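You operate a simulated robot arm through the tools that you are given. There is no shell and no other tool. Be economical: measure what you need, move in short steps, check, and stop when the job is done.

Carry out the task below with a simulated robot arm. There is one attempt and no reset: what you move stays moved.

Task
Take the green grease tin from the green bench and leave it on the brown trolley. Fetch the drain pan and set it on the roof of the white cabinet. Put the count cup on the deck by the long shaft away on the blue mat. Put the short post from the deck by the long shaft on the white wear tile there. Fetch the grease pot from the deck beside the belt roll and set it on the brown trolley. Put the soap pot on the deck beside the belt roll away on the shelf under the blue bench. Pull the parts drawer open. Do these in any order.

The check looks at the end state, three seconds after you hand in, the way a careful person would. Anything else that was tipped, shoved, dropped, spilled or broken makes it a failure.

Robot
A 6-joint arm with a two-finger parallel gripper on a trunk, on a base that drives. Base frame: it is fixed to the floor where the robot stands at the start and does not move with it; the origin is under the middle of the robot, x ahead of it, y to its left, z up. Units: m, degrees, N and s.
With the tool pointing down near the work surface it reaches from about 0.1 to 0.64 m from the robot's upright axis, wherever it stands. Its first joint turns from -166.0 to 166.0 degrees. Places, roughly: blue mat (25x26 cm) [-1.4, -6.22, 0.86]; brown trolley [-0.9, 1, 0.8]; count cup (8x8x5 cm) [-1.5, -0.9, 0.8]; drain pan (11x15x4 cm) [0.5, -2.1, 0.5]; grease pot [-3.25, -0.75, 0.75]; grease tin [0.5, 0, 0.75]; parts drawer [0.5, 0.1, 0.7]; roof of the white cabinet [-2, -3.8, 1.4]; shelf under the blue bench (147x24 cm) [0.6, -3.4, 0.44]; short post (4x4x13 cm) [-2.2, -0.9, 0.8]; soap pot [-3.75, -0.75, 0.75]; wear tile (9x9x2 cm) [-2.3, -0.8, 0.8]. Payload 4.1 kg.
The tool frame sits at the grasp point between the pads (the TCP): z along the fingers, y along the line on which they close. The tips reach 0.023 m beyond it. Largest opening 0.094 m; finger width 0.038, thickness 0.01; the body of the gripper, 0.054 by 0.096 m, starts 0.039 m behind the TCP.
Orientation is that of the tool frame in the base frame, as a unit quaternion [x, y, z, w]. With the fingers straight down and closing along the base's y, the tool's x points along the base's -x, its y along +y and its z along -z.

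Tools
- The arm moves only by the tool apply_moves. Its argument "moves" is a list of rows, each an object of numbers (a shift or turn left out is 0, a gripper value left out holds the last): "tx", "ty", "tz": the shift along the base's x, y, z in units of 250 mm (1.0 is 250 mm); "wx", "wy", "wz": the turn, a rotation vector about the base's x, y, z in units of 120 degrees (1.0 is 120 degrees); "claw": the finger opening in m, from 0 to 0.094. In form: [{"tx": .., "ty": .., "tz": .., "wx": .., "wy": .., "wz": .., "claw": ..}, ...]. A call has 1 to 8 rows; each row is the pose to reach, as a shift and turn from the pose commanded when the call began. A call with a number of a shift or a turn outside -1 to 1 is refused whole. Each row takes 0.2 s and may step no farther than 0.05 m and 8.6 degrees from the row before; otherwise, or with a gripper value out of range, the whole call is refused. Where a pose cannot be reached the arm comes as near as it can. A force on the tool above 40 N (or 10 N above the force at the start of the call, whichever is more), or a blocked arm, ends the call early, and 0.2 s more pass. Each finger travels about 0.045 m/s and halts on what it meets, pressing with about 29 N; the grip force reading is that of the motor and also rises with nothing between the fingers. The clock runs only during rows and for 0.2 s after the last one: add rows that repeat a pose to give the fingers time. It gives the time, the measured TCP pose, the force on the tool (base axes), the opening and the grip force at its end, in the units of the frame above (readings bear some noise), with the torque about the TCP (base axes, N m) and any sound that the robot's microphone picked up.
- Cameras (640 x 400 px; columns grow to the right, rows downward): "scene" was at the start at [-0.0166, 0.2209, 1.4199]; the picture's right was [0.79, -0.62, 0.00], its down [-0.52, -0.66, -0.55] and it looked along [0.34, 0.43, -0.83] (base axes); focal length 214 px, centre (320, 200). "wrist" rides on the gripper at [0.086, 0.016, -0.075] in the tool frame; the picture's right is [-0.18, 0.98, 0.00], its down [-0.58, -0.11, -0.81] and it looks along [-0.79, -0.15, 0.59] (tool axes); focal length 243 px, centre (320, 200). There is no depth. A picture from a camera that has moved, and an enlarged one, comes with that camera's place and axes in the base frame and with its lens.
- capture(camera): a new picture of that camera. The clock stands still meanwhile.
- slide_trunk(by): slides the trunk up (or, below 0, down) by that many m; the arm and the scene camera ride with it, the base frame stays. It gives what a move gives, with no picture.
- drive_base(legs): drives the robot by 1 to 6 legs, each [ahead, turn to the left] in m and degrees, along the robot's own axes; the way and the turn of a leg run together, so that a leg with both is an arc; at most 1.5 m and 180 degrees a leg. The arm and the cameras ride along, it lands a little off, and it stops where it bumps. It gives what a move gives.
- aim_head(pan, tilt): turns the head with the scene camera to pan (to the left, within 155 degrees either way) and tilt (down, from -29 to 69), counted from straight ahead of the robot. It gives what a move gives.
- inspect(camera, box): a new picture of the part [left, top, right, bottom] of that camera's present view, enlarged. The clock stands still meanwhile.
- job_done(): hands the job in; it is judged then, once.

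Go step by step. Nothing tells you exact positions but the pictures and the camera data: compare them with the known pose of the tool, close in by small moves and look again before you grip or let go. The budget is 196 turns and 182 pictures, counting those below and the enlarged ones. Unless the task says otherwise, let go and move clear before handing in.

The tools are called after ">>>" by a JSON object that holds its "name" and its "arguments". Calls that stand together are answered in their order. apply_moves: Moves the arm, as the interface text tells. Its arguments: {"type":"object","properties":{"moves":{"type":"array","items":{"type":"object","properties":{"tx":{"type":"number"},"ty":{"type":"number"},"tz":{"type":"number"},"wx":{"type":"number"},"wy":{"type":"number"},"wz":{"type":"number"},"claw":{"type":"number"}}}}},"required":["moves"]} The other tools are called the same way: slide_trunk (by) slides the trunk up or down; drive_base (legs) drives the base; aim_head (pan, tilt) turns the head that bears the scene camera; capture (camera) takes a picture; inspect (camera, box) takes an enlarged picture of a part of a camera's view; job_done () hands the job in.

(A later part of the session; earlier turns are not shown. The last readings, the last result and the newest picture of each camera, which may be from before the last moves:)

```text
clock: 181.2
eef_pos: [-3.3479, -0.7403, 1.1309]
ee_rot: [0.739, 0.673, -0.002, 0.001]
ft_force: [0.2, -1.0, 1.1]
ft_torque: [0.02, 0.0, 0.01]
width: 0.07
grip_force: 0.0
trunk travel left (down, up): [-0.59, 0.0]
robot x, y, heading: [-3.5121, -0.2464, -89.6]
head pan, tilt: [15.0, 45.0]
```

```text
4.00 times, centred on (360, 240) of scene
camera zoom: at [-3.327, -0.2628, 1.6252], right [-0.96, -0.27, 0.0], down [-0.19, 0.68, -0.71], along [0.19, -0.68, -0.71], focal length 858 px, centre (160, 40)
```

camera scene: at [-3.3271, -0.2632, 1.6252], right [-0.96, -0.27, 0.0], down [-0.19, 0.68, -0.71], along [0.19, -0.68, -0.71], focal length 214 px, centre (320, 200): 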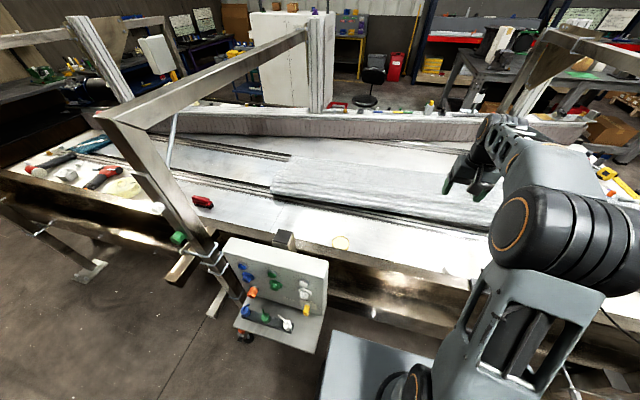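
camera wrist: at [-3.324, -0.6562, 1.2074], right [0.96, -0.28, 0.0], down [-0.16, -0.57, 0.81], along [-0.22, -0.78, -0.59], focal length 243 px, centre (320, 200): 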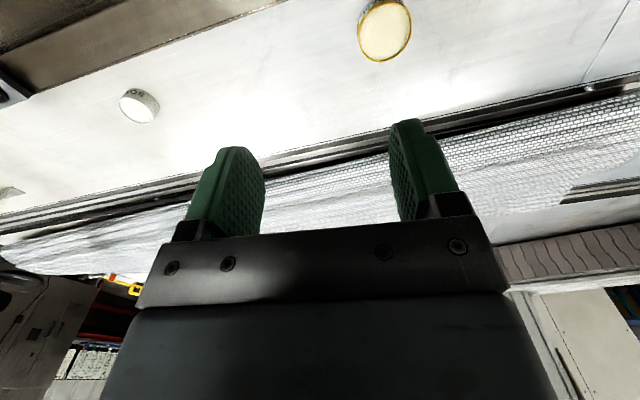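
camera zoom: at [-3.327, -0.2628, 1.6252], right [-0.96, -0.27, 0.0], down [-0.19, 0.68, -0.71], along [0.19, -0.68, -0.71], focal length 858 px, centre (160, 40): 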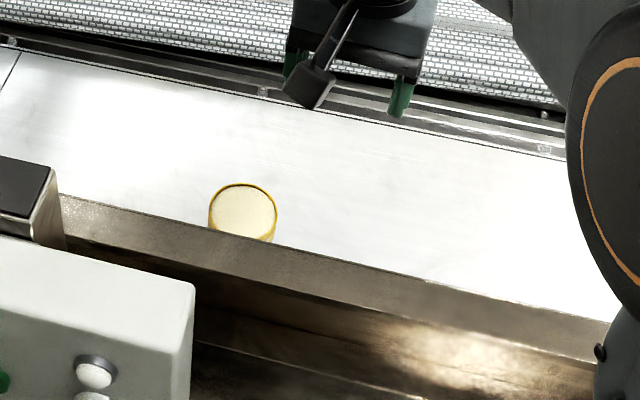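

>>> {"name": "inspect", "arguments": {"camera": "wrist", "box": [340, 0, 440, 70]}}

>>> {"name": "inspect", "arguments": {"camera": "wrist", "box": [90, 60, 190, 130]}}

```text
5.71 times, centred on (390, 35) of wrist
camera zoom: at [-3.324, -0.6562, 1.2074], right [0.96, -0.28, 0.0], down [-0.16, -0.57, 0.81], along [-0.22, -0.78, -0.59], focal length 1386 px, centre (-80, 1143)
```

zoom: 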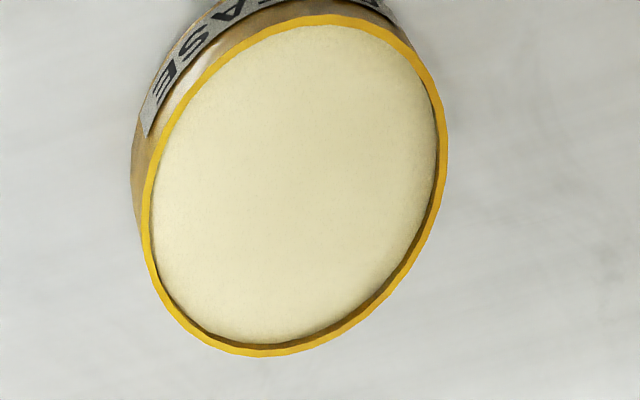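

```text
5.71 times, centred on (140, 95) of wrist
camera zoom: at [-3.324, -0.6562, 1.2074], right [0.96, -0.28, 0.0], down [-0.16, -0.57, 0.81], along [-0.22, -0.78, -0.59], focal length 1386 px, centre (1349, 800)
```

zoom: 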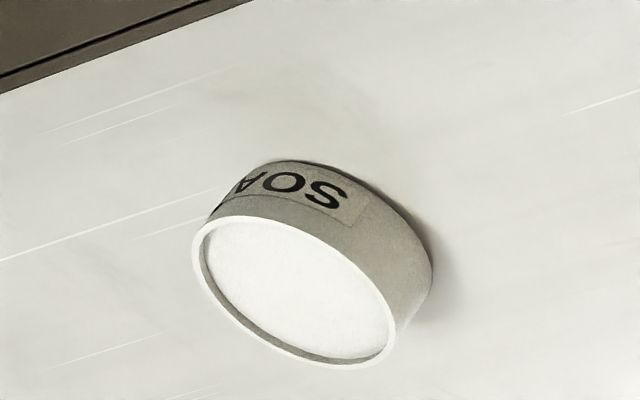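

The grease pot is open-topped, ~7.8 cm wide, rim at z≈0.787, at (−3.270, −0.826). The front beam is high, so I'll rotate the tool to keep the wrist camera away from it.

>>> {"name": "apply_moves", "arguments": {"moves": [{"tx": 0.04, "ty": -0.04, "wz": 0.07, "claw": 0.094}, {"tx": 0.08, "ty": -0.08, "wz": 0.14}, {"tx": 0.12, "ty": -0.12, "wz": 0.21}, {"tx": 0.16, "ty": -0.16, "wz": 0.28}, {"tx": 0.2, "ty": -0.2, "wz": 0.35}, {"tx": 0.24, "ty": -0.24, "wz": 0.42}, {"tx": 0.28, "ty": -0.28, "wz": 0.49}, {"tx": 0.3, "ty": -0.33, "wz": 0.56}]}}

>>> {"name": "apply_moves", "arguments": {"moves": [{"wz": 0.07, "tz": -0.15}, {"wz": 0.14, "tz": -0.3}, {"wz": 0.17, "tz": -0.48}, {"wz": 0.17, "tz": -0.66}, {"wz": 0.17, "tz": -0.8}]}}

>>> {"name": "capture", "arguments": {"camera": "wrist"}}

>>> {"name": "capture", "arguments": {"camera": "scene"}}

```text
clock: 183.0
eef_pos: [-3.2722, -0.8232, 1.1341]
ee_rot: [0.243, 0.97, 0.0, 0.002]
ft_force: [0.6, -0.2, -0.4]
ft_torque: [0.04, 0.01, 0.0]
width: 0.0939
grip_force: 0.1
trunk travel left (down, up): [-0.59, 0.0]
robot x, y, heading: [-3.5129, -0.2444, -89.3]
head pan, tilt: [15.0, 45.0]
```

```text
clock: 184.2
eef_pos: [-3.2749, -0.8223, 0.9331]
ee_rot: [0.069, 0.998, -0.001, 0.002]
ft_force: [0.4, 0.5, -0.1]
ft_torque: [0.04, -0.04, 0.04]
width: 0.0939
grip_force: 0.0
trunk travel left (down, up): [-0.59, 0.0]
robot x, y, heading: [-3.5098, -0.2464, -89.7]
head pan, tilt: [15.0, 45.0]
```

```text
74 pictures are left
camera wrist: at [-3.359, -0.7952, 1.0088], right [0.32, 0.95, 0.0], down [0.56, -0.19, 0.81], along [0.77, -0.26, -0.59], focal length 243 px, centre (320, 200)
```

wrist: 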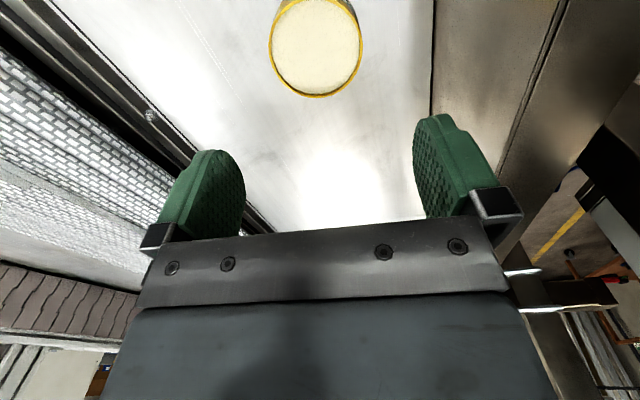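

```text
73 pictures are left
camera scene: at [-3.3269, -0.2626, 1.6252], right [-0.96, -0.27, 0.0], down [-0.19, 0.68, -0.71], along [0.19, -0.68, -0.71], focal length 214 px, centre (320, 200)
```

scene: 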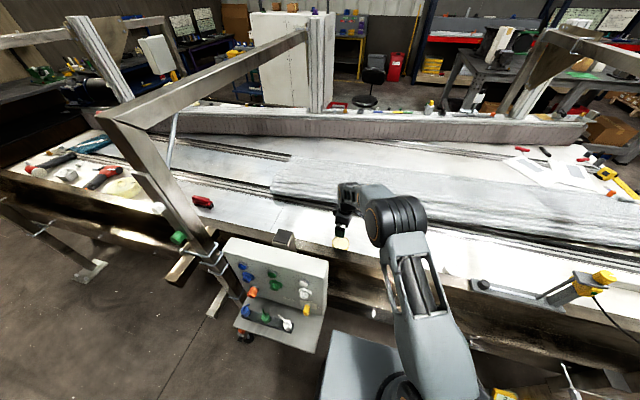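

>>> {"name": "apply_moves", "arguments": {"moves": [{"tx": -0.006, "ty": -0.016, "tz": -0.15}, {"tx": -0.006, "ty": -0.016, "tz": -0.3}, {"tx": -0.006, "ty": -0.016, "tz": -0.44}]}}

>>> {"name": "capture", "arguments": {"camera": "wrist"}}

```text
clock: 185.0
eef_pos: [-3.2747, -0.8254, 0.8229]
ee_rot: [0.068, 0.998, -0.001, 0.002]
ft_force: [0.6, -0.7, 0.2]
ft_torque: [0.0, 0.01, 0.0]
width: 0.0941
grip_force: 0.1
trunk travel left (down, up): [-0.59, 0.0]
robot x, y, heading: [-3.5164, -0.2436, -89.3]
head pan, tilt: [15.0, 45.0]
```

```text
72 pictures are left
camera wrist: at [-3.3589, -0.7982, 0.8984], right [0.32, 0.95, 0.0], down [0.56, -0.19, 0.81], along [0.77, -0.26, -0.59], focal length 243 px, centre (320, 200)
```

wrist: 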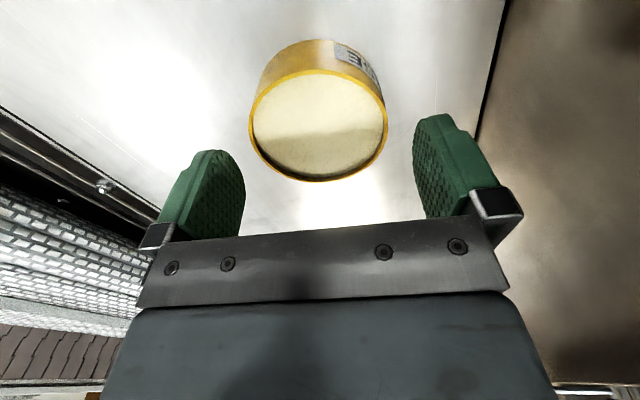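

>>> {"name": "apply_moves", "arguments": {"moves": [{"tz": -0.1}, {"tz": -0.18}, {"tz": -0.19}, {"tz": -0.19, "claw": 0.06}, {"tz": -0.19, "claw": 0.06}, {"tz": -0.19, "claw": 0.06}]}}

>>> {"name": "apply_moves", "arguments": {"moves": [{"tz": 0.06}, {"tz": 0.2}, {"tz": 0.38}, {"tz": 0.56}, {"tz": 0.74}, {"tz": 0.92}]}}

>>> {"name": "capture", "arguments": {"camera": "wrist"}}

```text
clock: 186.4
eef_pos: [-3.2762, -0.8252, 0.7767]
ee_rot: [0.069, 0.998, 0.0, 0.002]
ft_force: [0.1, -0.7, 0.4]
ft_torque: [-0.02, -0.06, -0.01]
width: 0.0797
grip_force: 28.9
trunk travel left (down, up): [-0.59, 0.0]
robot x, y, heading: [-3.5137, -0.2387, -89.7]
head pan, tilt: [15.0, 45.0]
```

```text
clock: 187.8
eef_pos: [-3.2749, -0.8228, 1.007]
ee_rot: [0.069, 0.998, 0.0, 0.001]
ft_force: [0.1, 0.2, -3.9]
ft_torque: [-0.01, -0.02, 0.01]
width: 0.0796
grip_force: 29.2
trunk travel left (down, up): [-0.59, 0.0]
robot x, y, heading: [-3.5136, -0.2435, -89.4]
head pan, tilt: [15.0, 45.0]
```

```text
71 pictures are left
camera wrist: at [-3.3589, -0.7965, 1.0825], right [0.32, 0.95, 0.0], down [0.56, -0.19, 0.81], along [0.77, -0.26, -0.59], focal length 243 px, centre (320, 200)
```

wrist: 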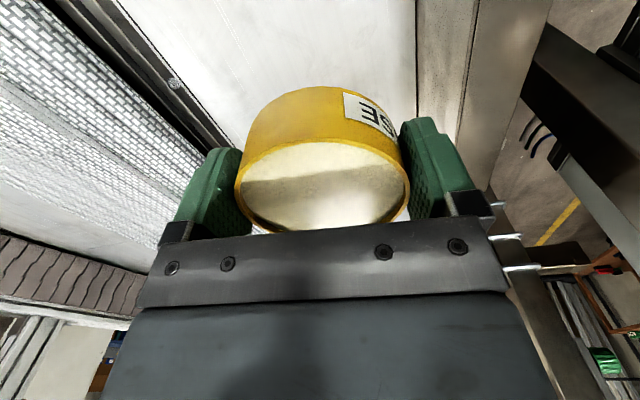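

>>> {"name": "apply_moves", "arguments": {"moves": [{"tx": -0.19, "tz": 0.03}, {"tx": -0.38, "tz": 0.06}, {"tx": -0.57, "tz": 0.09}, {"tx": -0.76, "tz": 0.12}, {"tx": -0.95, "tz": 0.15}, {"tx": -1.0, "ty": 0.15, "tz": 0.2}]}}

>>> {"name": "drive_base", "arguments": {"legs": [[-0.55, 0]]}}

>>> {"name": "aim_head", "arguments": {"pan": 110, "tilt": 20}}

>>> {"name": "capture", "arguments": {"camera": "scene"}}

```text
clock: 189.2
eef_pos: [-3.5273, -0.7884, 1.0562]
ee_rot: [0.067, 0.998, -0.001, 0.002]
ft_force: [-0.1, -0.1, -4.2]
ft_torque: [0.0, -0.01, -0.04]
width: 0.0794
grip_force: 29.1
trunk travel left (down, up): [-0.59, 0.0]
robot x, y, heading: [-3.5153, -0.2428, -89.6]
head pan, tilt: [15.0, 45.0]
```

```text
clock: 192.4
eef_pos: [-3.5292, -0.238, 1.0552]
ee_rot: [0.066, 0.998, 0.0, 0.002]
ft_force: [-0.1, 0.6, -3.8]
ft_torque: [-0.02, 0.04, -0.01]
width: 0.0794
grip_force: 29.0
trunk travel left (down, up): [-0.59, 0.0]
robot x, y, heading: [-3.5229, 0.3026, -89.3]
head pan, tilt: [15.0, 45.0]
```

```text
clock: 194.1
eef_pos: [-3.5308, -0.2384, 1.0555]
ee_rot: [0.065, 0.998, 0.0, 0.003]
ft_force: [-0.2, 0.1, -2.9]
ft_torque: [0.03, 0.02, -0.03]
width: 0.0795
grip_force: 29.0
trunk travel left (down, up): [-0.59, 0.0]
robot x, y, heading: [-3.5226, 0.3057, -88.9]
head pan, tilt: [110.0, 20.0]
```

```text
70 pictures are left
camera scene: at [-3.2679, 0.3992, 1.6638], right [0.35, -0.94, 0.0], down [-0.32, -0.12, -0.94], along [0.88, 0.33, -0.34], focal length 214 px, centre (320, 200)
```

scene: 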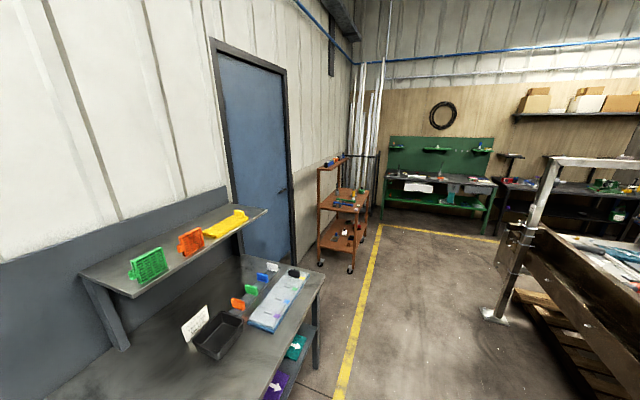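

>>> {"name": "drive_base", "arguments": {"legs": [[0.05, 0], [0, 89], [1.5, 0]]}}

```text
clock: 205.9
eef_pos: [-1.4617, 0.2463, 1.0551]
ee_rot: [-0.655, 0.756, 0.001, 0.002]
ft_force: [0.1, 0.1, -2.8]
ft_torque: [0.0, 0.01, 0.0]
width: 0.0799
grip_force: 29.2
trunk travel left (down, up): [-0.59, 0.0]
robot x, y, heading: [-2.0064, 0.2656, 0.0]
head pan, tilt: [110.0, 20.0]
```

>>> {"name": "drive_base", "arguments": {"legs": [[1.5, 0], [0.04, 0], [0, 90], [0.11, 0]]}}

>>> {"name": "aim_head", "arguments": {"pan": 20, "tilt": 50}}

>>> {"name": "capture", "arguments": {"camera": "scene"}}

>>> {"name": "capture", "arguments": {"camera": "wrist"}}

```text
clock: 218.3
eef_pos: [-0.4811, 0.9149, 1.0545]
ee_rot: [0.997, -0.071, -0.001, 0.001]
ft_force: [-0.3, 0.9, -4.3]
ft_torque: [-0.02, -0.04, 0.0]
width: 0.0794
grip_force: 29.2
trunk travel left (down, up): [-0.59, 0.0]
robot x, y, heading: [-0.4963, 0.3735, 90.1]
head pan, tilt: [110.0, 20.0]
```

```text
clock: 220.0
eef_pos: [-0.481, 0.9144, 1.0555]
ee_rot: [0.998, -0.07, -0.002, 0.0]
ft_force: [0.8, -0.6, -2.8]
ft_torque: [0.03, -0.03, -0.02]
width: 0.0796
grip_force: 29.0
trunk travel left (down, up): [-0.59, 0.0]
robot x, y, heading: [-0.4961, 0.3706, 90.4]
head pan, tilt: [20.0, 50.0]
```

```text
69 pictures are left
camera scene: at [-0.6882, 0.3816, 1.6183], right [0.94, 0.35, 0.0], down [0.26, -0.72, -0.64], along [-0.22, 0.6, -0.77], focal length 214 px, centre (320, 200)
```

scene: 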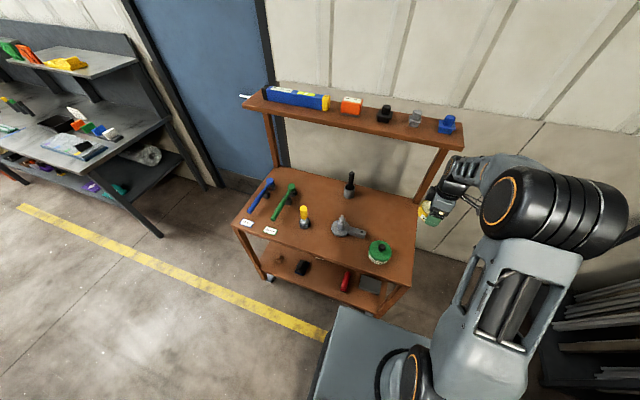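

```text
68 pictures are left
camera wrist: at [-0.3975, 0.8851, 1.1308], right [-0.32, -0.95, 0.0], down [-0.56, 0.19, 0.81], along [-0.77, 0.26, -0.59], focal length 243 px, centre (320, 200)
```

wrist: 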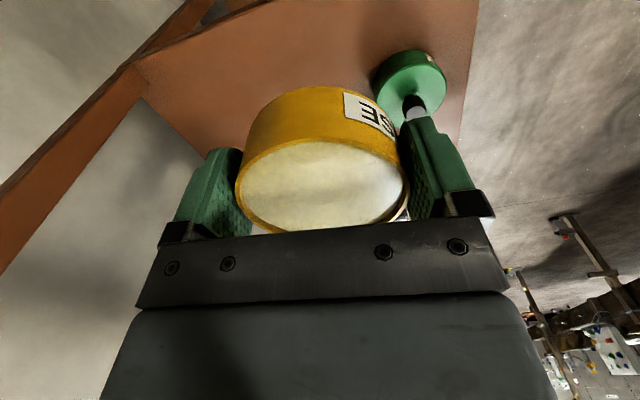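

>>> {"name": "apply_moves", "arguments": {"moves": [{"tx": -0.14, "ty": 0.1}, {"tx": -0.276, "ty": 0.214}, {"tx": -0.276, "ty": 0.214, "tz": -0.19}, {"tx": -0.276, "ty": 0.214, "tz": -0.38}, {"tx": -0.276, "ty": 0.214, "tz": -0.57}, {"tx": -0.276, "ty": 0.214, "tz": -0.76}, {"tx": -0.276, "ty": 0.214, "tz": -0.84}]}}

>>> {"name": "capture", "arguments": {"camera": "wrist"}}

>>> {"name": "inspect", "arguments": {"camera": "scene", "box": [310, 180, 470, 280]}}

```text
clock: 221.6
eef_pos: [-0.5496, 0.9679, 0.8439]
ee_rot: [0.997, -0.071, -0.002, 0.0]
ft_force: [-0.7, 0.7, -3.8]
ft_torque: [0.01, -0.02, -0.01]
width: 0.0796
grip_force: 28.9
trunk travel left (down, up): [-0.59, 0.0]
robot x, y, heading: [-0.4934, 0.37, 90.2]
head pan, tilt: [20.0, 50.0]
```

```text
67 pictures are left
camera wrist: at [-0.4665, 0.9398, 0.9197], right [-0.32, -0.95, 0.0], down [-0.56, 0.19, 0.81], along [-0.77, 0.26, -0.59], focal length 243 px, centre (320, 200)
```

wrist: 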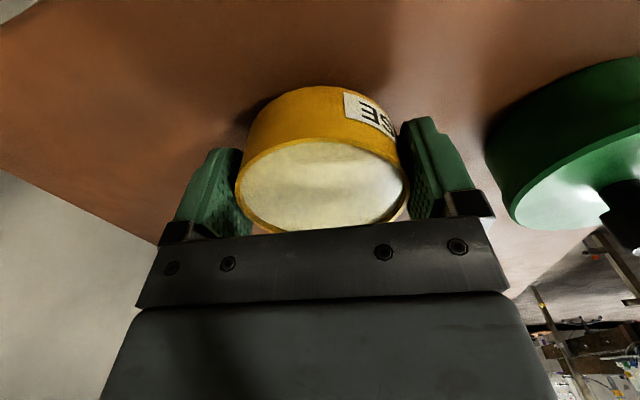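

```text
4.00 times, centred on (390, 230) of scene
camera zoom: at [-0.6883, 0.3819, 1.6183], right [0.94, 0.35, 0.0], down [0.26, -0.72, -0.64], along [-0.22, 0.6, -0.77], focal length 858 px, centre (40, 80)
```

zoom: 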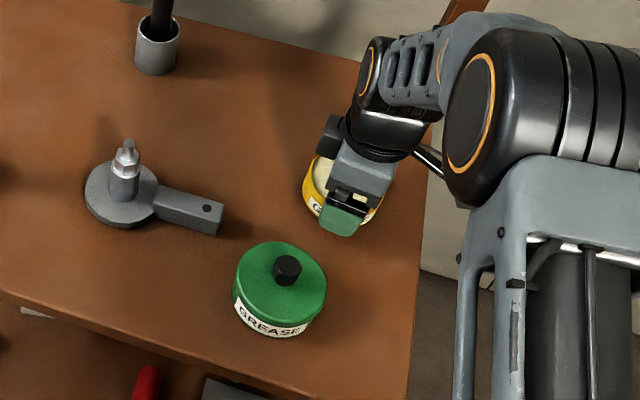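

>>> {"name": "apply_moves", "arguments": {"moves": [{"tz": -0.03}, {"tz": -0.055}, {"tz": -0.075}, {"tz": -0.09}]}}

```text
clock: 222.6
eef_pos: [-0.5499, 0.9684, 0.8259]
ee_rot: [0.997, -0.071, -0.002, -0.002]
ft_force: [-1.1, -1.8, 19.6]
ft_torque: [-0.45, 0.13, 0.05]
width: 0.0796
grip_force: 29.2
trunk travel left (down, up): [-0.59, 0.0]
robot x, y, heading: [-0.4962, 0.3707, 90.4]
head pan, tilt: [20.0, 50.0]
```

>>> {"name": "apply_moves", "arguments": {"moves": [{"tz": 0.01}, {"tz": 0.01, "claw": 0.092}, {"tz": 0.01, "claw": 0.092}, {"tz": 0.12}, {"tz": 0.3}, {"tz": 0.48}, {"tz": 0.66}]}}

>>> {"name": "inspect", "arguments": {"camera": "scene", "box": [310, 180, 470, 280]}}

```text
clock: 224.2
eef_pos: [-0.5491, 0.9676, 0.9889]
ee_rot: [0.998, -0.07, -0.002, 0.0]
ft_force: [0.0, 0.2, 0.1]
ft_torque: [0.03, -0.03, -0.02]
width: 0.0921
grip_force: 0.1
trunk travel left (down, up): [-0.59, 0.0]
robot x, y, heading: [-0.4949, 0.3746, 90.2]
head pan, tilt: [20.0, 50.0]
```

```text
4.00 times, centred on (390, 230) of scene
camera zoom: at [-0.6882, 0.3808, 1.6182], right [0.94, 0.35, 0.0], down [0.26, -0.72, -0.64], along [-0.22, 0.6, -0.77], focal length 858 px, centre (40, 80)
```

zoom: 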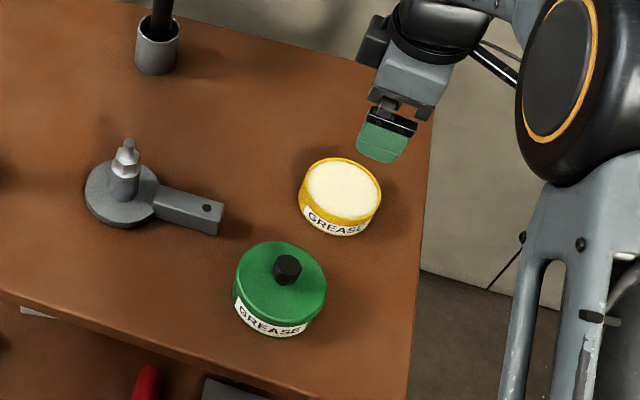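

Both are on the trolley. Next the count cup: drive to about (−1.65, −0.2) facing the machine.

>>> {"name": "apply_moves", "arguments": {"moves": [{"tz": 0.15, "ty": -0.05}, {"tz": 0.3, "ty": -0.1}, {"tz": 0.4, "ty": -0.15}]}}

>>> {"name": "drive_base", "arguments": {"legs": [[-0.22, 0], [0, 90], [1.16, 0], [0, 90], [0.25, 0]]}}

>>> {"name": "aim_head", "arguments": {"pan": 10, "tilt": 50}}

>>> {"name": "capture", "arguments": {"camera": "scene"}}

```text
clock: 225.0
eef_pos: [-0.5487, 0.9299, 1.0901]
ee_rot: [0.997, -0.071, -0.001, 0.001]
ft_force: [-0.1, -0.1, -0.5]
ft_torque: [0.01, -0.01, 0.0]
width: 0.0921
grip_force: 0.2
trunk travel left (down, up): [-0.59, 0.0]
robot x, y, heading: [-0.4935, 0.3725, 90.3]
head pan, tilt: [20.0, 50.0]
```

```text
clock: 241.3
eef_pos: [-1.6457, -0.6305, 1.0881]
ee_rot: [0.087, 0.996, 0.0, 0.002]
ft_force: [-0.4, -0.3, 0.6]
ft_torque: [0.03, 0.0, -0.02]
width: 0.0921
grip_force: 0.0
trunk travel left (down, up): [-0.59, 0.0]
robot x, y, heading: [-1.6837, -0.0719, -91.8]
head pan, tilt: [20.0, 50.0]
```

```text
clock: 242.0
eef_pos: [-1.6463, -0.6301, 1.0876]
ee_rot: [0.086, 0.996, 0.0, 0.002]
ft_force: [0.1, 0.5, 0.6]
ft_torque: [-0.01, -0.03, 0.0]
width: 0.0919
grip_force: 0.0
trunk travel left (down, up): [-0.59, 0.0]
robot x, y, heading: [-1.6812, -0.0686, -91.7]
head pan, tilt: [10.0, 50.0]
```

```text
64 pictures are left
camera scene: at [-1.5029, -0.0913, 1.6183], right [-0.99, -0.15, 0.0], down [-0.11, 0.76, -0.64], along [0.09, -0.64, -0.77], focal length 214 px, centre (320, 200)
```

scene: 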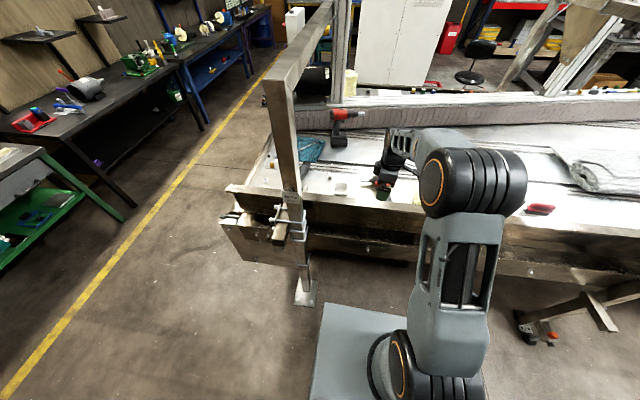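

>>> {"name": "drive_base", "arguments": {"legs": [[0.17, 0]]}}

>>> {"name": "apply_moves", "arguments": {"moves": [{"tx": 0.15, "ty": 0.05}, {"tx": 0.3, "ty": 0.08, "tz": -0.05}, {"tx": 0.4, "ty": 0.08, "tz": -0.15}, {"tx": 0.4, "ty": 0.06, "tz": -0.3}]}}

>>> {"name": "capture", "arguments": {"camera": "wrist"}}

>>> {"name": "inspect", "arguments": {"camera": "scene", "box": [260, 130, 440, 242]}}

```text
clock: 243.5
eef_pos: [-1.6499, -0.8037, 1.0885]
ee_rot: [0.086, 0.996, 0.0, 0.002]
ft_force: [0.1, -0.5, -0.1]
ft_torque: [-0.02, -0.02, 0.02]
width: 0.0921
grip_force: 0.0
trunk travel left (down, up): [-0.59, 0.0]
robot x, y, heading: [-1.6859, -0.2454, -91.6]
head pan, tilt: [10.0, 50.0]
```

```text
clock: 244.5
eef_pos: [-1.5479, -0.79, 1.0158]
ee_rot: [0.085, 0.996, -0.001, 0.001]
ft_force: [1.0, -0.6, -0.6]
ft_torque: [0.01, -0.02, -0.03]
width: 0.0919
grip_force: 0.0
trunk travel left (down, up): [-0.59, 0.0]
robot x, y, heading: [-1.6873, -0.2459, -91.7]
head pan, tilt: [10.0, 50.0]
```

```text
63 pictures are left
camera wrist: at [-1.6308, -0.7602, 1.0908], right [0.35, 0.94, 0.0], down [0.55, -0.21, 0.81], along [0.76, -0.28, -0.59], focal length 243 px, centre (320, 200)
```

wrist: 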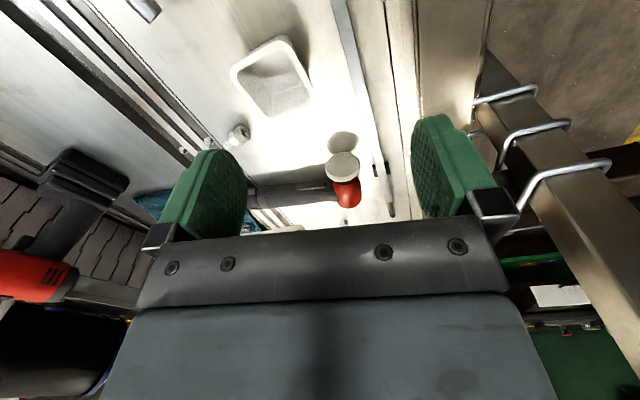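

```text
3.56 times, centred on (350, 186) of scene
camera zoom: at [-1.5074, -0.2645, 1.6183], right [-0.99, -0.15, 0.0], down [-0.11, 0.76, -0.64], along [0.1, -0.64, -0.77], focal length 763 px, centre (213, 250)
```

zoom: 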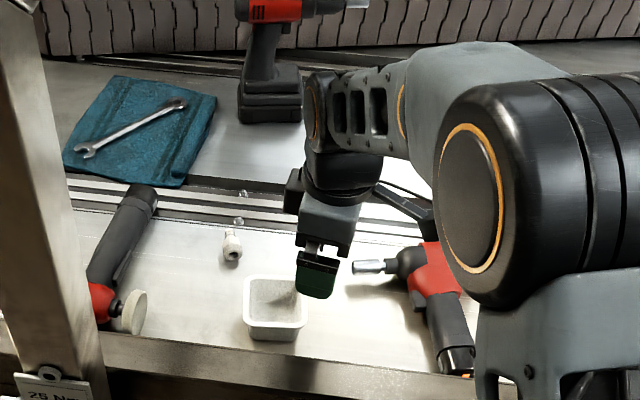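

Cup centre ≈(−1.505, −0.871), aligned with the axes, rim z≈0.79. I'll inch closer and descend.

>>> {"name": "drive_base", "arguments": {"legs": [[0.04, 0]]}}

>>> {"name": "apply_moves", "arguments": {"moves": [{"tx": 0.08, "ty": -0.08, "wz": 0.045, "claw": 0.094}, {"tx": 0.172, "ty": -0.16, "wz": 0.085}, {"tx": 0.172, "ty": -0.16, "tz": -0.15, "wz": 0.085}, {"tx": 0.172, "ty": -0.16, "tz": -0.34, "wz": 0.085}, {"tx": 0.172, "ty": -0.16, "tz": -0.5, "wz": 0.085}]}}

>>> {"name": "capture", "arguments": {"camera": "wrist"}}

```text
clock: 245.3
eef_pos: [-1.5488, -0.8313, 1.0148]
ee_rot: [0.086, 0.996, 0.0, 0.001]
ft_force: [-0.4, -0.4, -0.8]
ft_torque: [0.0, 0.0, -0.01]
width: 0.0921
grip_force: 0.1
trunk travel left (down, up): [-0.59, 0.0]
robot x, y, heading: [-1.6895, -0.2822, -91.6]
head pan, tilt: [10.0, 50.0]
```

```text
clock: 246.5
eef_pos: [-1.5053, -0.8717, 0.8887]
ee_rot: [-0.003, 1.0, 0.0, 0.001]
ft_force: [-0.1, 0.0, -0.4]
ft_torque: [-0.03, -0.04, -0.02]
width: 0.0941
grip_force: 0.0
trunk travel left (down, up): [-0.59, 0.0]
robot x, y, heading: [-1.6869, -0.2837, -91.3]
head pan, tilt: [10.0, 50.0]
```

```text
61 pictures are left
camera wrist: at [-1.5922, -0.8571, 0.9652], right [0.18, 0.98, 0.0], down [0.58, -0.1, 0.81], along [0.8, -0.14, -0.59], focal length 243 px, centre (320, 200)
```

wrist: 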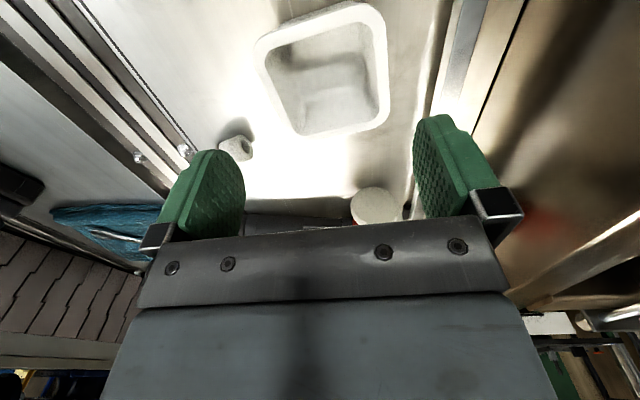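

>>> {"name": "apply_moves", "arguments": {"moves": [{"tx": 0.028, "ty": 0.012, "wz": 0.054}, {"tx": 0.028, "ty": 0.012, "wz": 0.054, "tz": -0.15}, {"tx": 0.028, "ty": 0.012, "wz": 0.054, "tz": -0.28}]}}

>>> {"name": "capture", "arguments": {"camera": "wrist"}}

```text
clock: 247.3
eef_pos: [-1.4976, -0.87, 0.8222]
ee_rot: [-0.059, 0.998, 0.0, 0.002]
ft_force: [-0.2, 0.4, 0.1]
ft_torque: [-0.01, 0.01, -0.01]
width: 0.094
grip_force: 0.0
trunk travel left (down, up): [-0.59, 0.0]
robot x, y, heading: [-1.6881, -0.2854, -91.9]
head pan, tilt: [10.0, 50.0]
```

```text
60 pictures are left
camera wrist: at [-1.5856, -0.8647, 0.8976], right [0.06, 1.0, 0.0], down [0.59, -0.04, 0.81], along [0.81, -0.05, -0.59], focal length 243 px, centre (320, 200)
```

wrist: 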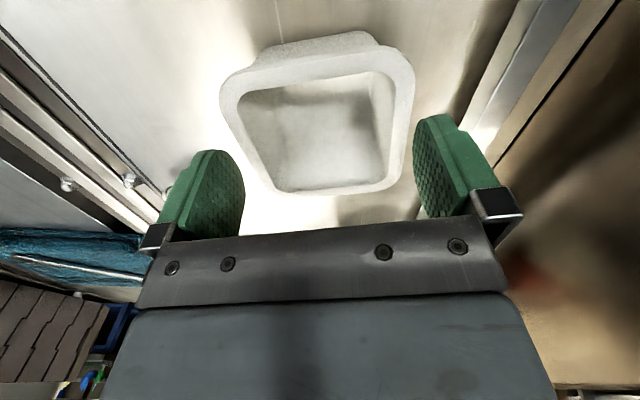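

>>> {"name": "apply_moves", "arguments": {"moves": [{"tx": -0.008, "ty": 0.006, "wz": -0.012, "tz": -0.06}, {"tx": -0.008, "ty": 0.006, "wz": -0.012, "tz": -0.12}, {"tx": -0.008, "ty": 0.006, "wz": -0.012, "tz": -0.17}]}}

>>> {"name": "apply_moves", "arguments": {"moves": [{"claw": 0.08}, {"claw": 0.06}, {"claw": 0.06}, {"claw": 0.06}]}}

>>> {"name": "apply_moves", "arguments": {"moves": [{"tz": 0.08}, {"tz": 0.24}, {"tz": 0.42}, {"tz": 0.6}, {"tz": 0.78}, {"tz": 0.96}]}}

>>> {"name": "capture", "arguments": {"camera": "wrist"}}

```text
clock: 248.1
eef_pos: [-1.5005, -0.8647, 0.7795]
ee_rot: [-0.047, 0.999, 0.0, 0.001]
ft_force: [0.6, -0.3, -0.4]
ft_torque: [0.01, -0.02, 0.03]
width: 0.094
grip_force: 0.1
trunk travel left (down, up): [-0.59, 0.0]
robot x, y, heading: [-1.6887, -0.2879, -91.2]
head pan, tilt: [10.0, 50.0]
```

```text
clock: 249.1
eef_pos: [-1.5012, -0.8666, 0.7797]
ee_rot: [-0.048, 0.999, 0.0, 0.002]
ft_force: [0.1, -0.7, 0.4]
ft_torque: [0.0, -0.02, 0.0]
width: 0.0739
grip_force: 29.1
trunk travel left (down, up): [-0.59, 0.0]
robot x, y, heading: [-1.6887, -0.2839, -91.7]
head pan, tilt: [10.0, 50.0]
```

```text
clock: 250.5
eef_pos: [-1.5005, -0.8663, 1.0168]
ee_rot: [-0.048, 0.999, 0.0, 0.002]
ft_force: [0.3, 0.0, -0.9]
ft_torque: [-0.01, -0.04, -0.01]
width: 0.0736
grip_force: 28.8
trunk travel left (down, up): [-0.59, 0.0]
robot x, y, heading: [-1.6877, -0.2834, -91.3]
head pan, tilt: [10.0, 50.0]
```

```text
59 pictures are left
camera wrist: at [-1.5893, -0.8601, 1.0942], right [0.09, 1.0, 0.0], down [0.59, -0.05, 0.81], along [0.8, -0.07, -0.59], focal length 243 px, centre (320, 200)
```

wrist: 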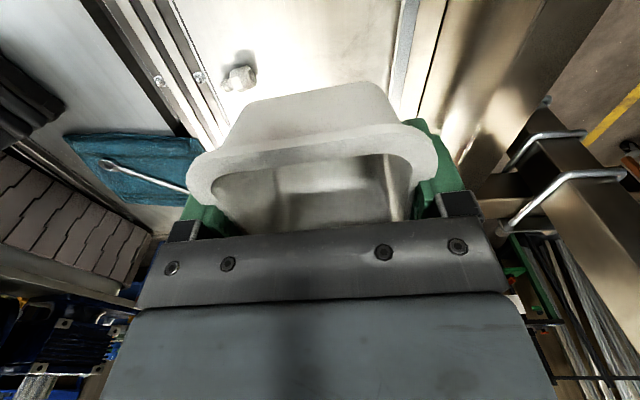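

Cup held. I'll retract, back out, and go to the east aisle to look south toward the mat.

>>> {"name": "apply_moves", "arguments": {"moves": [{"tx": -0.15, "tz": 0.1}, {"tx": -0.3, "tz": 0.15, "ty": 0.05}, {"tx": -0.45, "tz": 0.2, "ty": 0.1}, {"tx": -0.6, "tz": 0.2, "ty": 0.15}]}}

>>> {"name": "drive_base", "arguments": {"legs": [[-0.42, 0], [0, 91.4], [1.3, 0], [0, -90]]}}

>>> {"name": "aim_head", "arguments": {"pan": 0, "tilt": 15}}

>>> {"name": "capture", "arguments": {"camera": "scene"}}

```text
clock: 251.5
eef_pos: [-1.6541, -0.8275, 1.0671]
ee_rot: [-0.047, 0.999, 0.0, 0.002]
ft_force: [0.1, 0.3, -0.3]
ft_torque: [0.0, 0.0, -0.05]
width: 0.0736
grip_force: 28.9
trunk travel left (down, up): [-0.59, 0.0]
robot x, y, heading: [-1.6912, -0.2832, -91.4]
head pan, tilt: [10.0, 50.0]
```

```text
clock: 267.9
eef_pos: [-0.3215, -0.3908, 1.0685]
ee_rot: [-0.072, 0.997, 0.0, 0.003]
ft_force: [1.1, 0.3, -1.2]
ft_torque: [0.02, 0.0, 0.03]
width: 0.0737
grip_force: 29.3
trunk travel left (down, up): [-0.59, 0.0]
robot x, y, heading: [-0.3823, 0.1499, -89.1]
head pan, tilt: [10.0, 50.0]
```

```text
clock: 269.0
eef_pos: [-0.3208, -0.3912, 1.0665]
ee_rot: [-0.072, 0.997, 0.0, 0.002]
ft_force: [0.0, -0.4, -0.6]
ft_torque: [0.01, -0.04, -0.04]
width: 0.0737
grip_force: 28.9
trunk travel left (down, up): [-0.59, 0.0]
robot x, y, heading: [-0.3832, 0.1534, -88.8]
head pan, tilt: [0.0, 15.0]
```

```text
58 pictures are left
camera scene: at [-0.2142, 0.1216, 1.6719], right [-1.0, -0.02, 0.0], down [-0.01, 0.26, -0.97], along [0.02, -0.97, -0.26], focal length 214 px, centre (320, 200)
```

scene: 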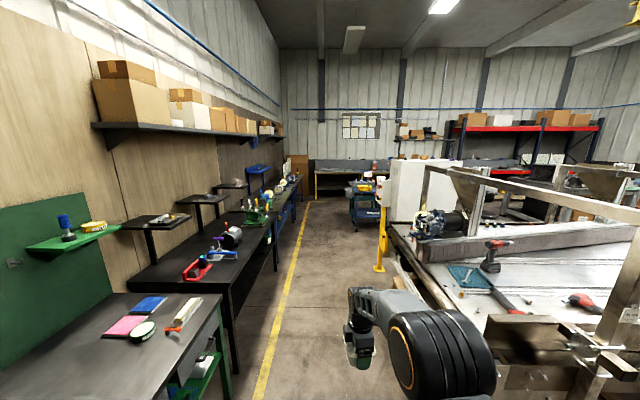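

>>> {"name": "drive_base", "arguments": {"legs": [[0, -1.8], [1.5, 0], [1.5, 0], [1.5, 0]]}}

>>> {"name": "aim_head", "arguments": {"pan": -25, "tilt": 25}}

>>> {"name": "capture", "arguments": {"camera": "scene"}}

```text
clock: 291.0
eef_pos: [-0.3605, -4.9304, 1.0678]
ee_rot: [-0.06, 0.998, 0.0, 0.001]
ft_force: [-0.3, 0.4, 0.2]
ft_torque: [-0.01, 0.01, 0.0]
width: 0.0738
grip_force: 29.4
trunk travel left (down, up): [-0.59, 0.0]
robot x, y, heading: [-0.4075, -4.3856, -89.9]
head pan, tilt: [0.0, 15.0]
```

```text
clock: 291.9
eef_pos: [-0.3601, -4.9292, 1.0669]
ee_rot: [-0.061, 0.998, 0.0, 0.002]
ft_force: [0.0, 0.1, -0.2]
ft_torque: [0.0, -0.02, -0.01]
width: 0.0739
grip_force: 28.6
trunk travel left (down, up): [-0.59, 0.0]
robot x, y, heading: [-0.4062, -4.3876, -90.1]
head pan, tilt: [-25.0, 25.0]
```

```text
57 pictures are left
camera scene: at [-0.2807, -4.4106, 1.6558], right [-0.91, 0.42, 0.0], down [0.18, 0.38, -0.91], along [-0.38, -0.82, -0.42], focal length 214 px, centre (320, 200)
```

scene: 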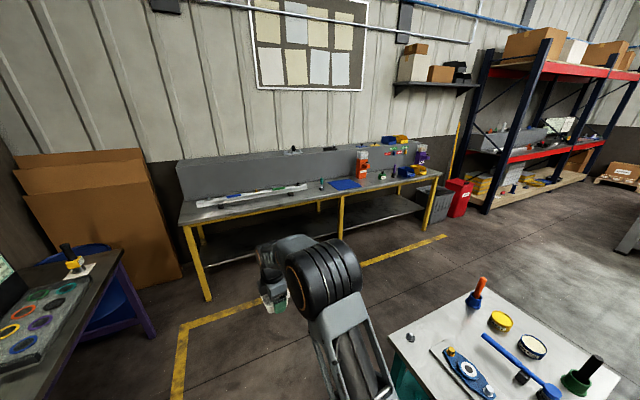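

>>> {"name": "drive_base", "arguments": {"legs": [[0.95, 0], [0, -90], [1.02, 0], [0, 90]]}}

>>> {"name": "aim_head", "arguments": {"pan": 10, "tilt": 40}}

>>> {"name": "capture", "arguments": {"camera": "scene"}}

```text
clock: 309.4
eef_pos: [-1.3809, -5.913, 1.067]
ee_rot: [-0.066, 0.998, 0.0, 0.002]
ft_force: [-0.9, 0.2, -1.4]
ft_torque: [0.0, 0.0, 0.0]
width: 0.0737
grip_force: 28.7
trunk travel left (down, up): [-0.59, 0.0]
robot x, y, heading: [-1.4373, -5.3656, -89.4]
head pan, tilt: [-25.0, 25.0]
```

```text
clock: 310.4
eef_pos: [-1.3799, -5.9122, 1.0672]
ee_rot: [-0.066, 0.998, 0.0, 0.002]
ft_force: [-0.1, -0.4, -1.2]
ft_torque: [0.01, 0.0, -0.02]
width: 0.0736
grip_force: 29.1
trunk travel left (down, up): [-0.59, 0.0]
robot x, y, heading: [-1.4326, -5.3711, -89.4]
head pan, tilt: [10.0, 40.0]
```

```text
56 pictures are left
camera scene: at [-1.2535, -5.3913, 1.6325], right [-0.98, -0.18, 0.0], down [-0.12, 0.63, -0.77], along [0.14, -0.75, -0.64], focal length 214 px, centre (320, 200)
```

scene: 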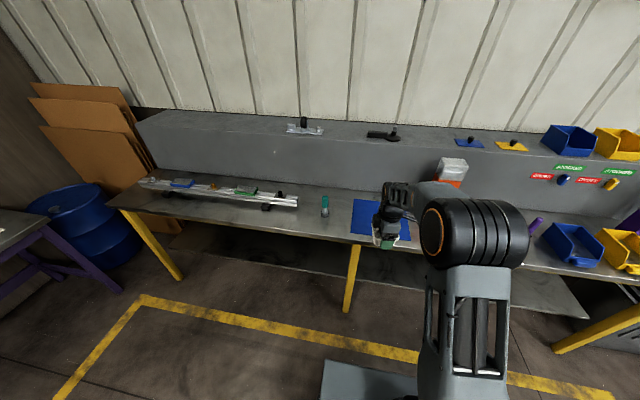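

>>> {"name": "drive_base", "arguments": {"legs": [[0.17, 0]]}}

>>> {"name": "apply_moves", "arguments": {"moves": [{"tx": -0.05, "ty": -0.15}, {"tx": -0.07, "ty": -0.32}, {"tx": -0.07, "ty": -0.34, "tz": -0.19}, {"tx": -0.07, "ty": -0.34, "tz": -0.38}, {"tx": -0.07, "ty": -0.34, "tz": -0.5}]}}

>>> {"name": "capture", "arguments": {"camera": "wrist"}}

>>> {"name": "capture", "arguments": {"camera": "scene"}}

```text
clock: 311.9
eef_pos: [-1.3791, -6.0846, 1.0663]
ee_rot: [-0.065, 0.998, 0.001, 0.001]
ft_force: [0.3, 0.3, -0.9]
ft_torque: [-0.03, 0.0, 0.0]
width: 0.0734
grip_force: 29.4
trunk travel left (down, up): [-0.59, 0.0]
robot x, y, heading: [-1.4341, -5.5418, -89.3]
head pan, tilt: [10.0, 40.0]
```

```text
clock: 313.1
eef_pos: [-1.3961, -6.1691, 0.9412]
ee_rot: [-0.066, 0.998, 0.0, 0.001]
ft_force: [0.6, -1.1, -0.7]
ft_torque: [0.0, 0.03, 0.01]
width: 0.0736
grip_force: 29.0
trunk travel left (down, up): [-0.59, 0.0]
robot x, y, heading: [-1.431, -5.5425, -89.5]
head pan, tilt: [10.0, 40.0]
```

```text
55 pictures are left
camera wrist: at [-1.4843, -6.1655, 1.0179], right [0.05, 1.0, 0.0], down [0.59, -0.03, 0.81], along [0.81, -0.04, -0.59], focal length 243 px, centre (320, 200)
```

wrist: 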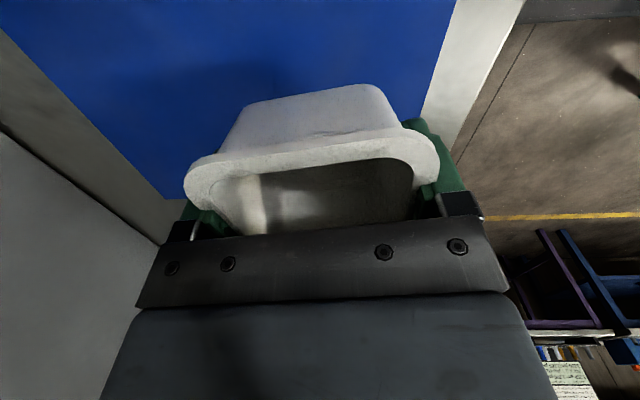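

```text
54 pictures are left
camera scene: at [-1.2516, -5.5629, 1.6325], right [-0.98, -0.18, 0.0], down [-0.12, 0.63, -0.77], along [0.14, -0.75, -0.64], focal length 214 px, centre (320, 200)
```

scene: 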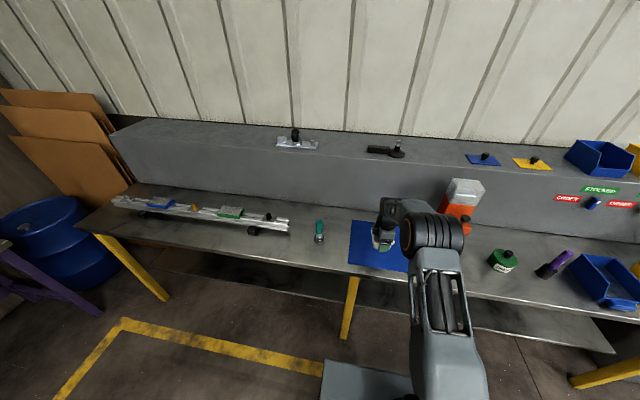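

>>> {"name": "apply_moves", "arguments": {"moves": [{"tz": -0.1}, {"tz": -0.14}, {"tz": -0.17}, {"tz": -0.19}, {"tz": -0.21}]}}

```text
clock: 314.3
eef_pos: [-1.3957, -6.1689, 0.8894]
ee_rot: [-0.066, 0.998, 0.0, 0.002]
ft_force: [-0.1, 0.4, -1.2]
ft_torque: [0.02, -0.01, 0.0]
width: 0.0735
grip_force: 29.1
trunk travel left (down, up): [-0.59, 0.0]
robot x, y, heading: [-1.4325, -5.5441, -89.2]
head pan, tilt: [10.0, 40.0]
```

>>> {"name": "apply_moves", "arguments": {"moves": [{"tz": -0.02}, {"tz": -0.035}, {"tz": -0.05}, {"tz": -0.065}]}}

>>> {"name": "capture", "arguments": {"camera": "wrist"}}

```text
clock: 315.3
eef_pos: [-1.3954, -6.1694, 0.8774]
ee_rot: [-0.065, 0.998, -0.001, 0.001]
ft_force: [-1.3, -0.4, 17.6]
ft_torque: [0.38, 0.16, -0.03]
width: 0.0737
grip_force: 29.1
trunk travel left (down, up): [-0.59, 0.0]
robot x, y, heading: [-1.4329, -5.5389, -89.3]
head pan, tilt: [10.0, 40.0]
```

```text
53 pictures are left
camera wrist: at [-1.484, -6.1651, 0.952], right [0.05, 1.0, 0.0], down [0.59, -0.03, 0.81], along [0.81, -0.05, -0.59], focal length 243 px, centre (320, 200)
```

wrist: 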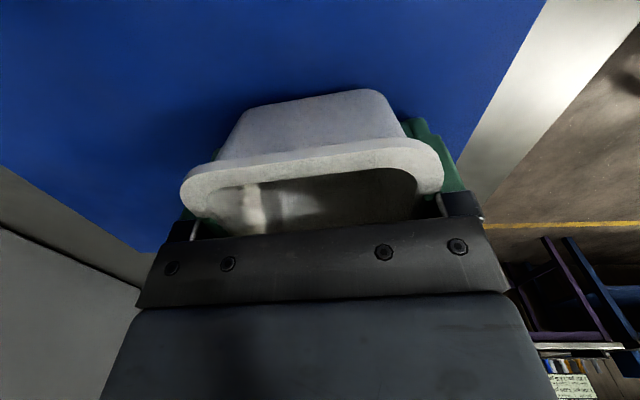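

>>> {"name": "apply_moves", "arguments": {"moves": [{"tz": 0.01}, {"tz": 0.01, "claw": 0.094}, {"tz": 0.01, "claw": 0.094}, {"tz": 0.12}, {"tz": 0.3}, {"tz": 0.48}, {"tz": 0.66}, {"tz": 0.8}]}}

>>> {"name": "inspect", "arguments": {"camera": "scene", "box": [310, 190, 470, 290]}}

```text
clock: 317.1
eef_pos: [-1.3956, -6.1668, 1.0756]
ee_rot: [-0.066, 0.998, 0.0, 0.002]
ft_force: [0.0, 0.7, 0.4]
ft_torque: [0.0, 0.02, 0.0]
width: 0.094
grip_force: 0.0
trunk travel left (down, up): [-0.59, 0.0]
robot x, y, heading: [-1.4338, -5.5397, -89.5]
head pan, tilt: [10.0, 40.0]
```

```text
4.00 times, centred on (390, 240) of scene
camera zoom: at [-1.2517, -5.5623, 1.6324], right [-0.98, -0.18, 0.0], down [-0.12, 0.63, -0.77], along [0.14, -0.75, -0.64], focal length 858 px, centre (40, 40)
```

zoom: 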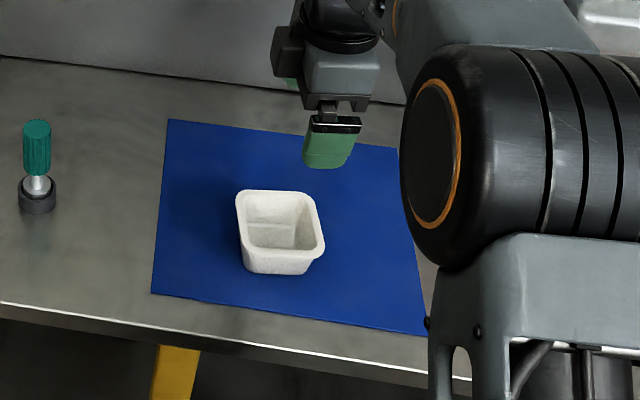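

Cup is on the mat. Next, drive back north to the pan, peeking at the white cabinet on the way.

>>> {"name": "drive_base", "arguments": {"legs": [[-0.2, 0], [0, 89.5], [1.02, 0], [0, 90], [1.4, 0]]}}

>>> {"name": "aim_head", "arguments": {"pan": 75, "tilt": 15}}

>>> {"name": "capture", "arguments": {"camera": "scene"}}

```text
clock: 338.1
eef_pos: [-0.4367, -3.2758, 1.0751]
ee_rot: [0.998, 0.063, -0.003, 0.0]
ft_force: [-0.5, -0.4, 0.3]
ft_torque: [0.01, 0.02, -0.01]
width: 0.0941
grip_force: 0.1
trunk travel left (down, up): [-0.59, 0.0]
robot x, y, heading: [-0.4062, -3.9062, 90.4]
head pan, tilt: [10.0, 40.0]
```

```text
clock: 339.5
eef_pos: [-0.4374, -3.2758, 1.0741]
ee_rot: [0.998, 0.063, -0.001, 0.0]
ft_force: [-0.2, 0.0, 0.3]
ft_torque: [0.03, 0.0, 0.03]
width: 0.0939
grip_force: 0.0
trunk travel left (down, up): [-0.59, 0.0]
robot x, y, heading: [-0.4064, -3.9061, 90.6]
head pan, tilt: [75.0, 15.0]
```

```text
51 pictures are left
camera scene: at [-0.6616, -3.9428, 1.672], right [0.25, 0.97, 0.0], down [0.25, -0.07, -0.97], along [-0.93, 0.25, -0.26], focal length 214 px, centre (320, 200)
```

scene: 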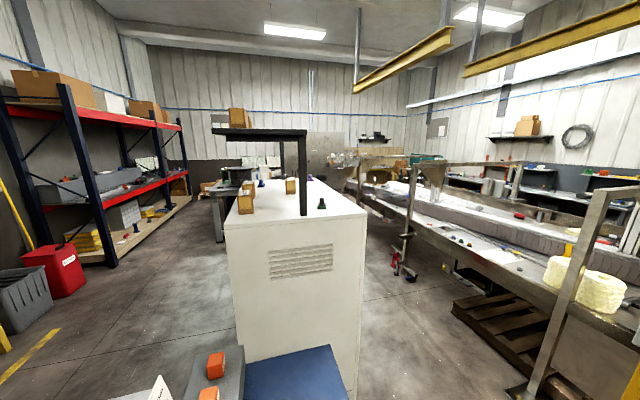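

>>> {"name": "inspect", "arguments": {"camera": "scene", "box": [200, 100, 400, 240]}}

```text
2.86 times, centred on (300, 170) of scene
camera zoom: at [-0.6616, -3.9428, 1.672], right [0.25, 0.97, 0.0], down [0.25, -0.07, -0.97], along [-0.93, 0.25, -0.26], focal length 613 px, centre (377, 286)
```

zoom: 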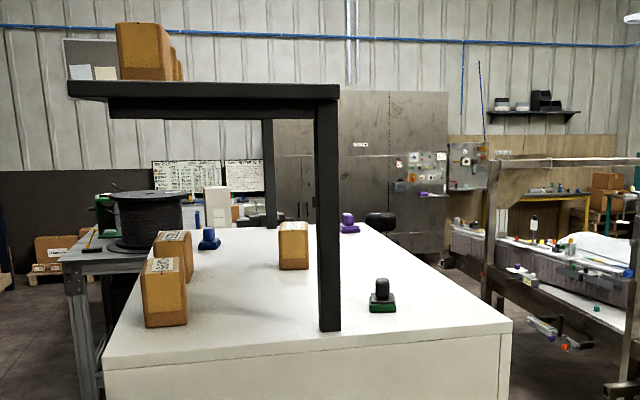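

Roof north strip (around (−1.78, −3.66)) is free and open above. Now on to the pan.

>>> {"name": "drive_base", "arguments": {"legs": [[1.5, -0.5], [0.25, 0], [0, -90]]}}

>>> {"name": "aim_head", "arguments": {"pan": 10, "tilt": 42}}

>>> {"name": "capture", "arguments": {"camera": "scene"}}

```text
clock: 352.2
eef_pos: [0.1989, -2.118, 1.0744]
ee_rot: [0.746, -0.666, -0.002, 0.0]
ft_force: [-0.1, 0.0, 0.2]
ft_torque: [0.02, -0.01, -0.01]
width: 0.0938
grip_force: 0.0
trunk travel left (down, up): [-0.59, 0.0]
robot x, y, heading: [-0.4255, -2.1425, -0.4]
head pan, tilt: [75.0, 15.0]
```

```text
clock: 353.6
eef_pos: [0.1988, -2.1183, 1.0758]
ee_rot: [0.746, -0.666, -0.002, -0.001]
ft_force: [0.7, 0.1, -0.4]
ft_torque: [0.01, 0.0, 0.0]
width: 0.094
grip_force: 0.0
trunk travel left (down, up): [-0.59, 0.0]
robot x, y, heading: [-0.4287, -2.1412, -0.7]
head pan, tilt: [10.0, 42.0]
```

```text
49 pictures are left
camera scene: at [-0.4055, -1.9626, 1.6295], right [0.17, -0.99, 0.0], down [-0.66, -0.11, -0.74], along [0.73, 0.12, -0.67], focal length 214 px, centre (320, 200)
```

scene: 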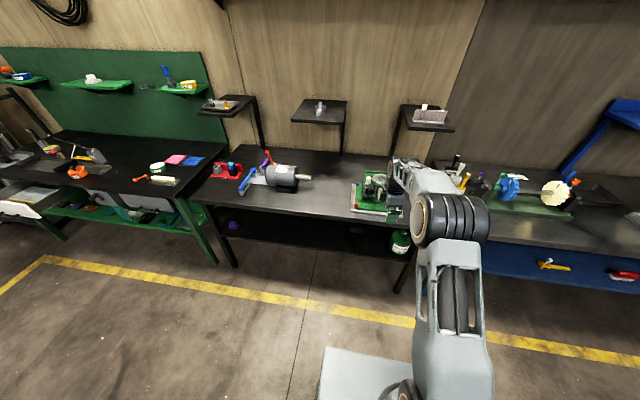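

>>> {"name": "slide_trunk", "arguments": {"by": -0.45}}

>>> {"name": "aim_head", "arguments": {"pan": 15, "tilt": 30}}

>>> {"name": "capture", "arguments": {"camera": "scene"}}

>>> {"name": "capture", "arguments": {"camera": "wrist"}}

```text
refused: -0.45 is not a number from -0.4 to 0.4
```

```text
clock: 354.4
eef_pos: [0.1991, -2.1185, 1.0757]
ee_rot: [0.747, -0.665, -0.001, -0.002]
ft_force: [-0.4, 0.4, 0.2]
ft_torque: [0.02, -0.02, 0.0]
width: 0.0939
grip_force: 0.0
trunk travel left (down, up): [-0.59, 0.0]
robot x, y, heading: [-0.4319, -2.1443, -0.6]
head pan, tilt: [15.0, 30.0]
```

```text
48 pictures are left
camera scene: at [-0.4004, -1.9538, 1.6477], right [0.25, -0.97, 0.0], down [-0.48, -0.13, -0.87], along [0.84, 0.22, -0.5], focal length 214 px, centre (320, 200)
```

scene: 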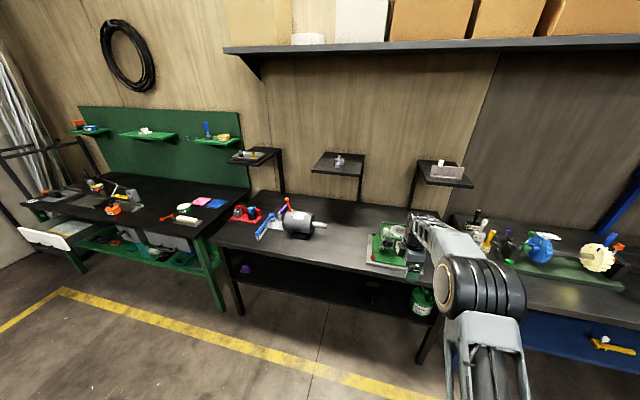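

```text
47 pictures are left
camera wrist: at [0.1926, -2.2067, 1.151], right [-1.0, 0.07, 0.0], down [0.04, 0.59, 0.81], along [0.06, 0.81, -0.59], focal length 243 px, centre (320, 200)
```

wrist: 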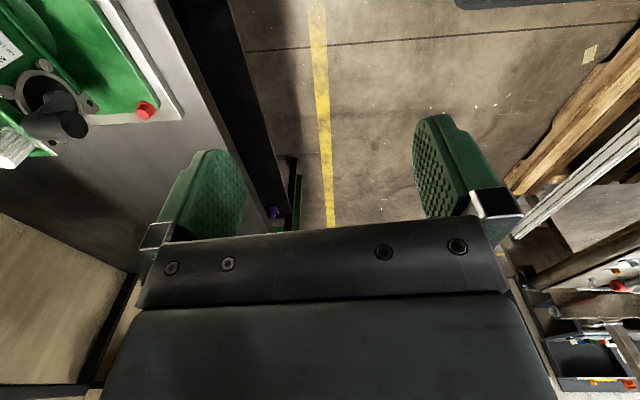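

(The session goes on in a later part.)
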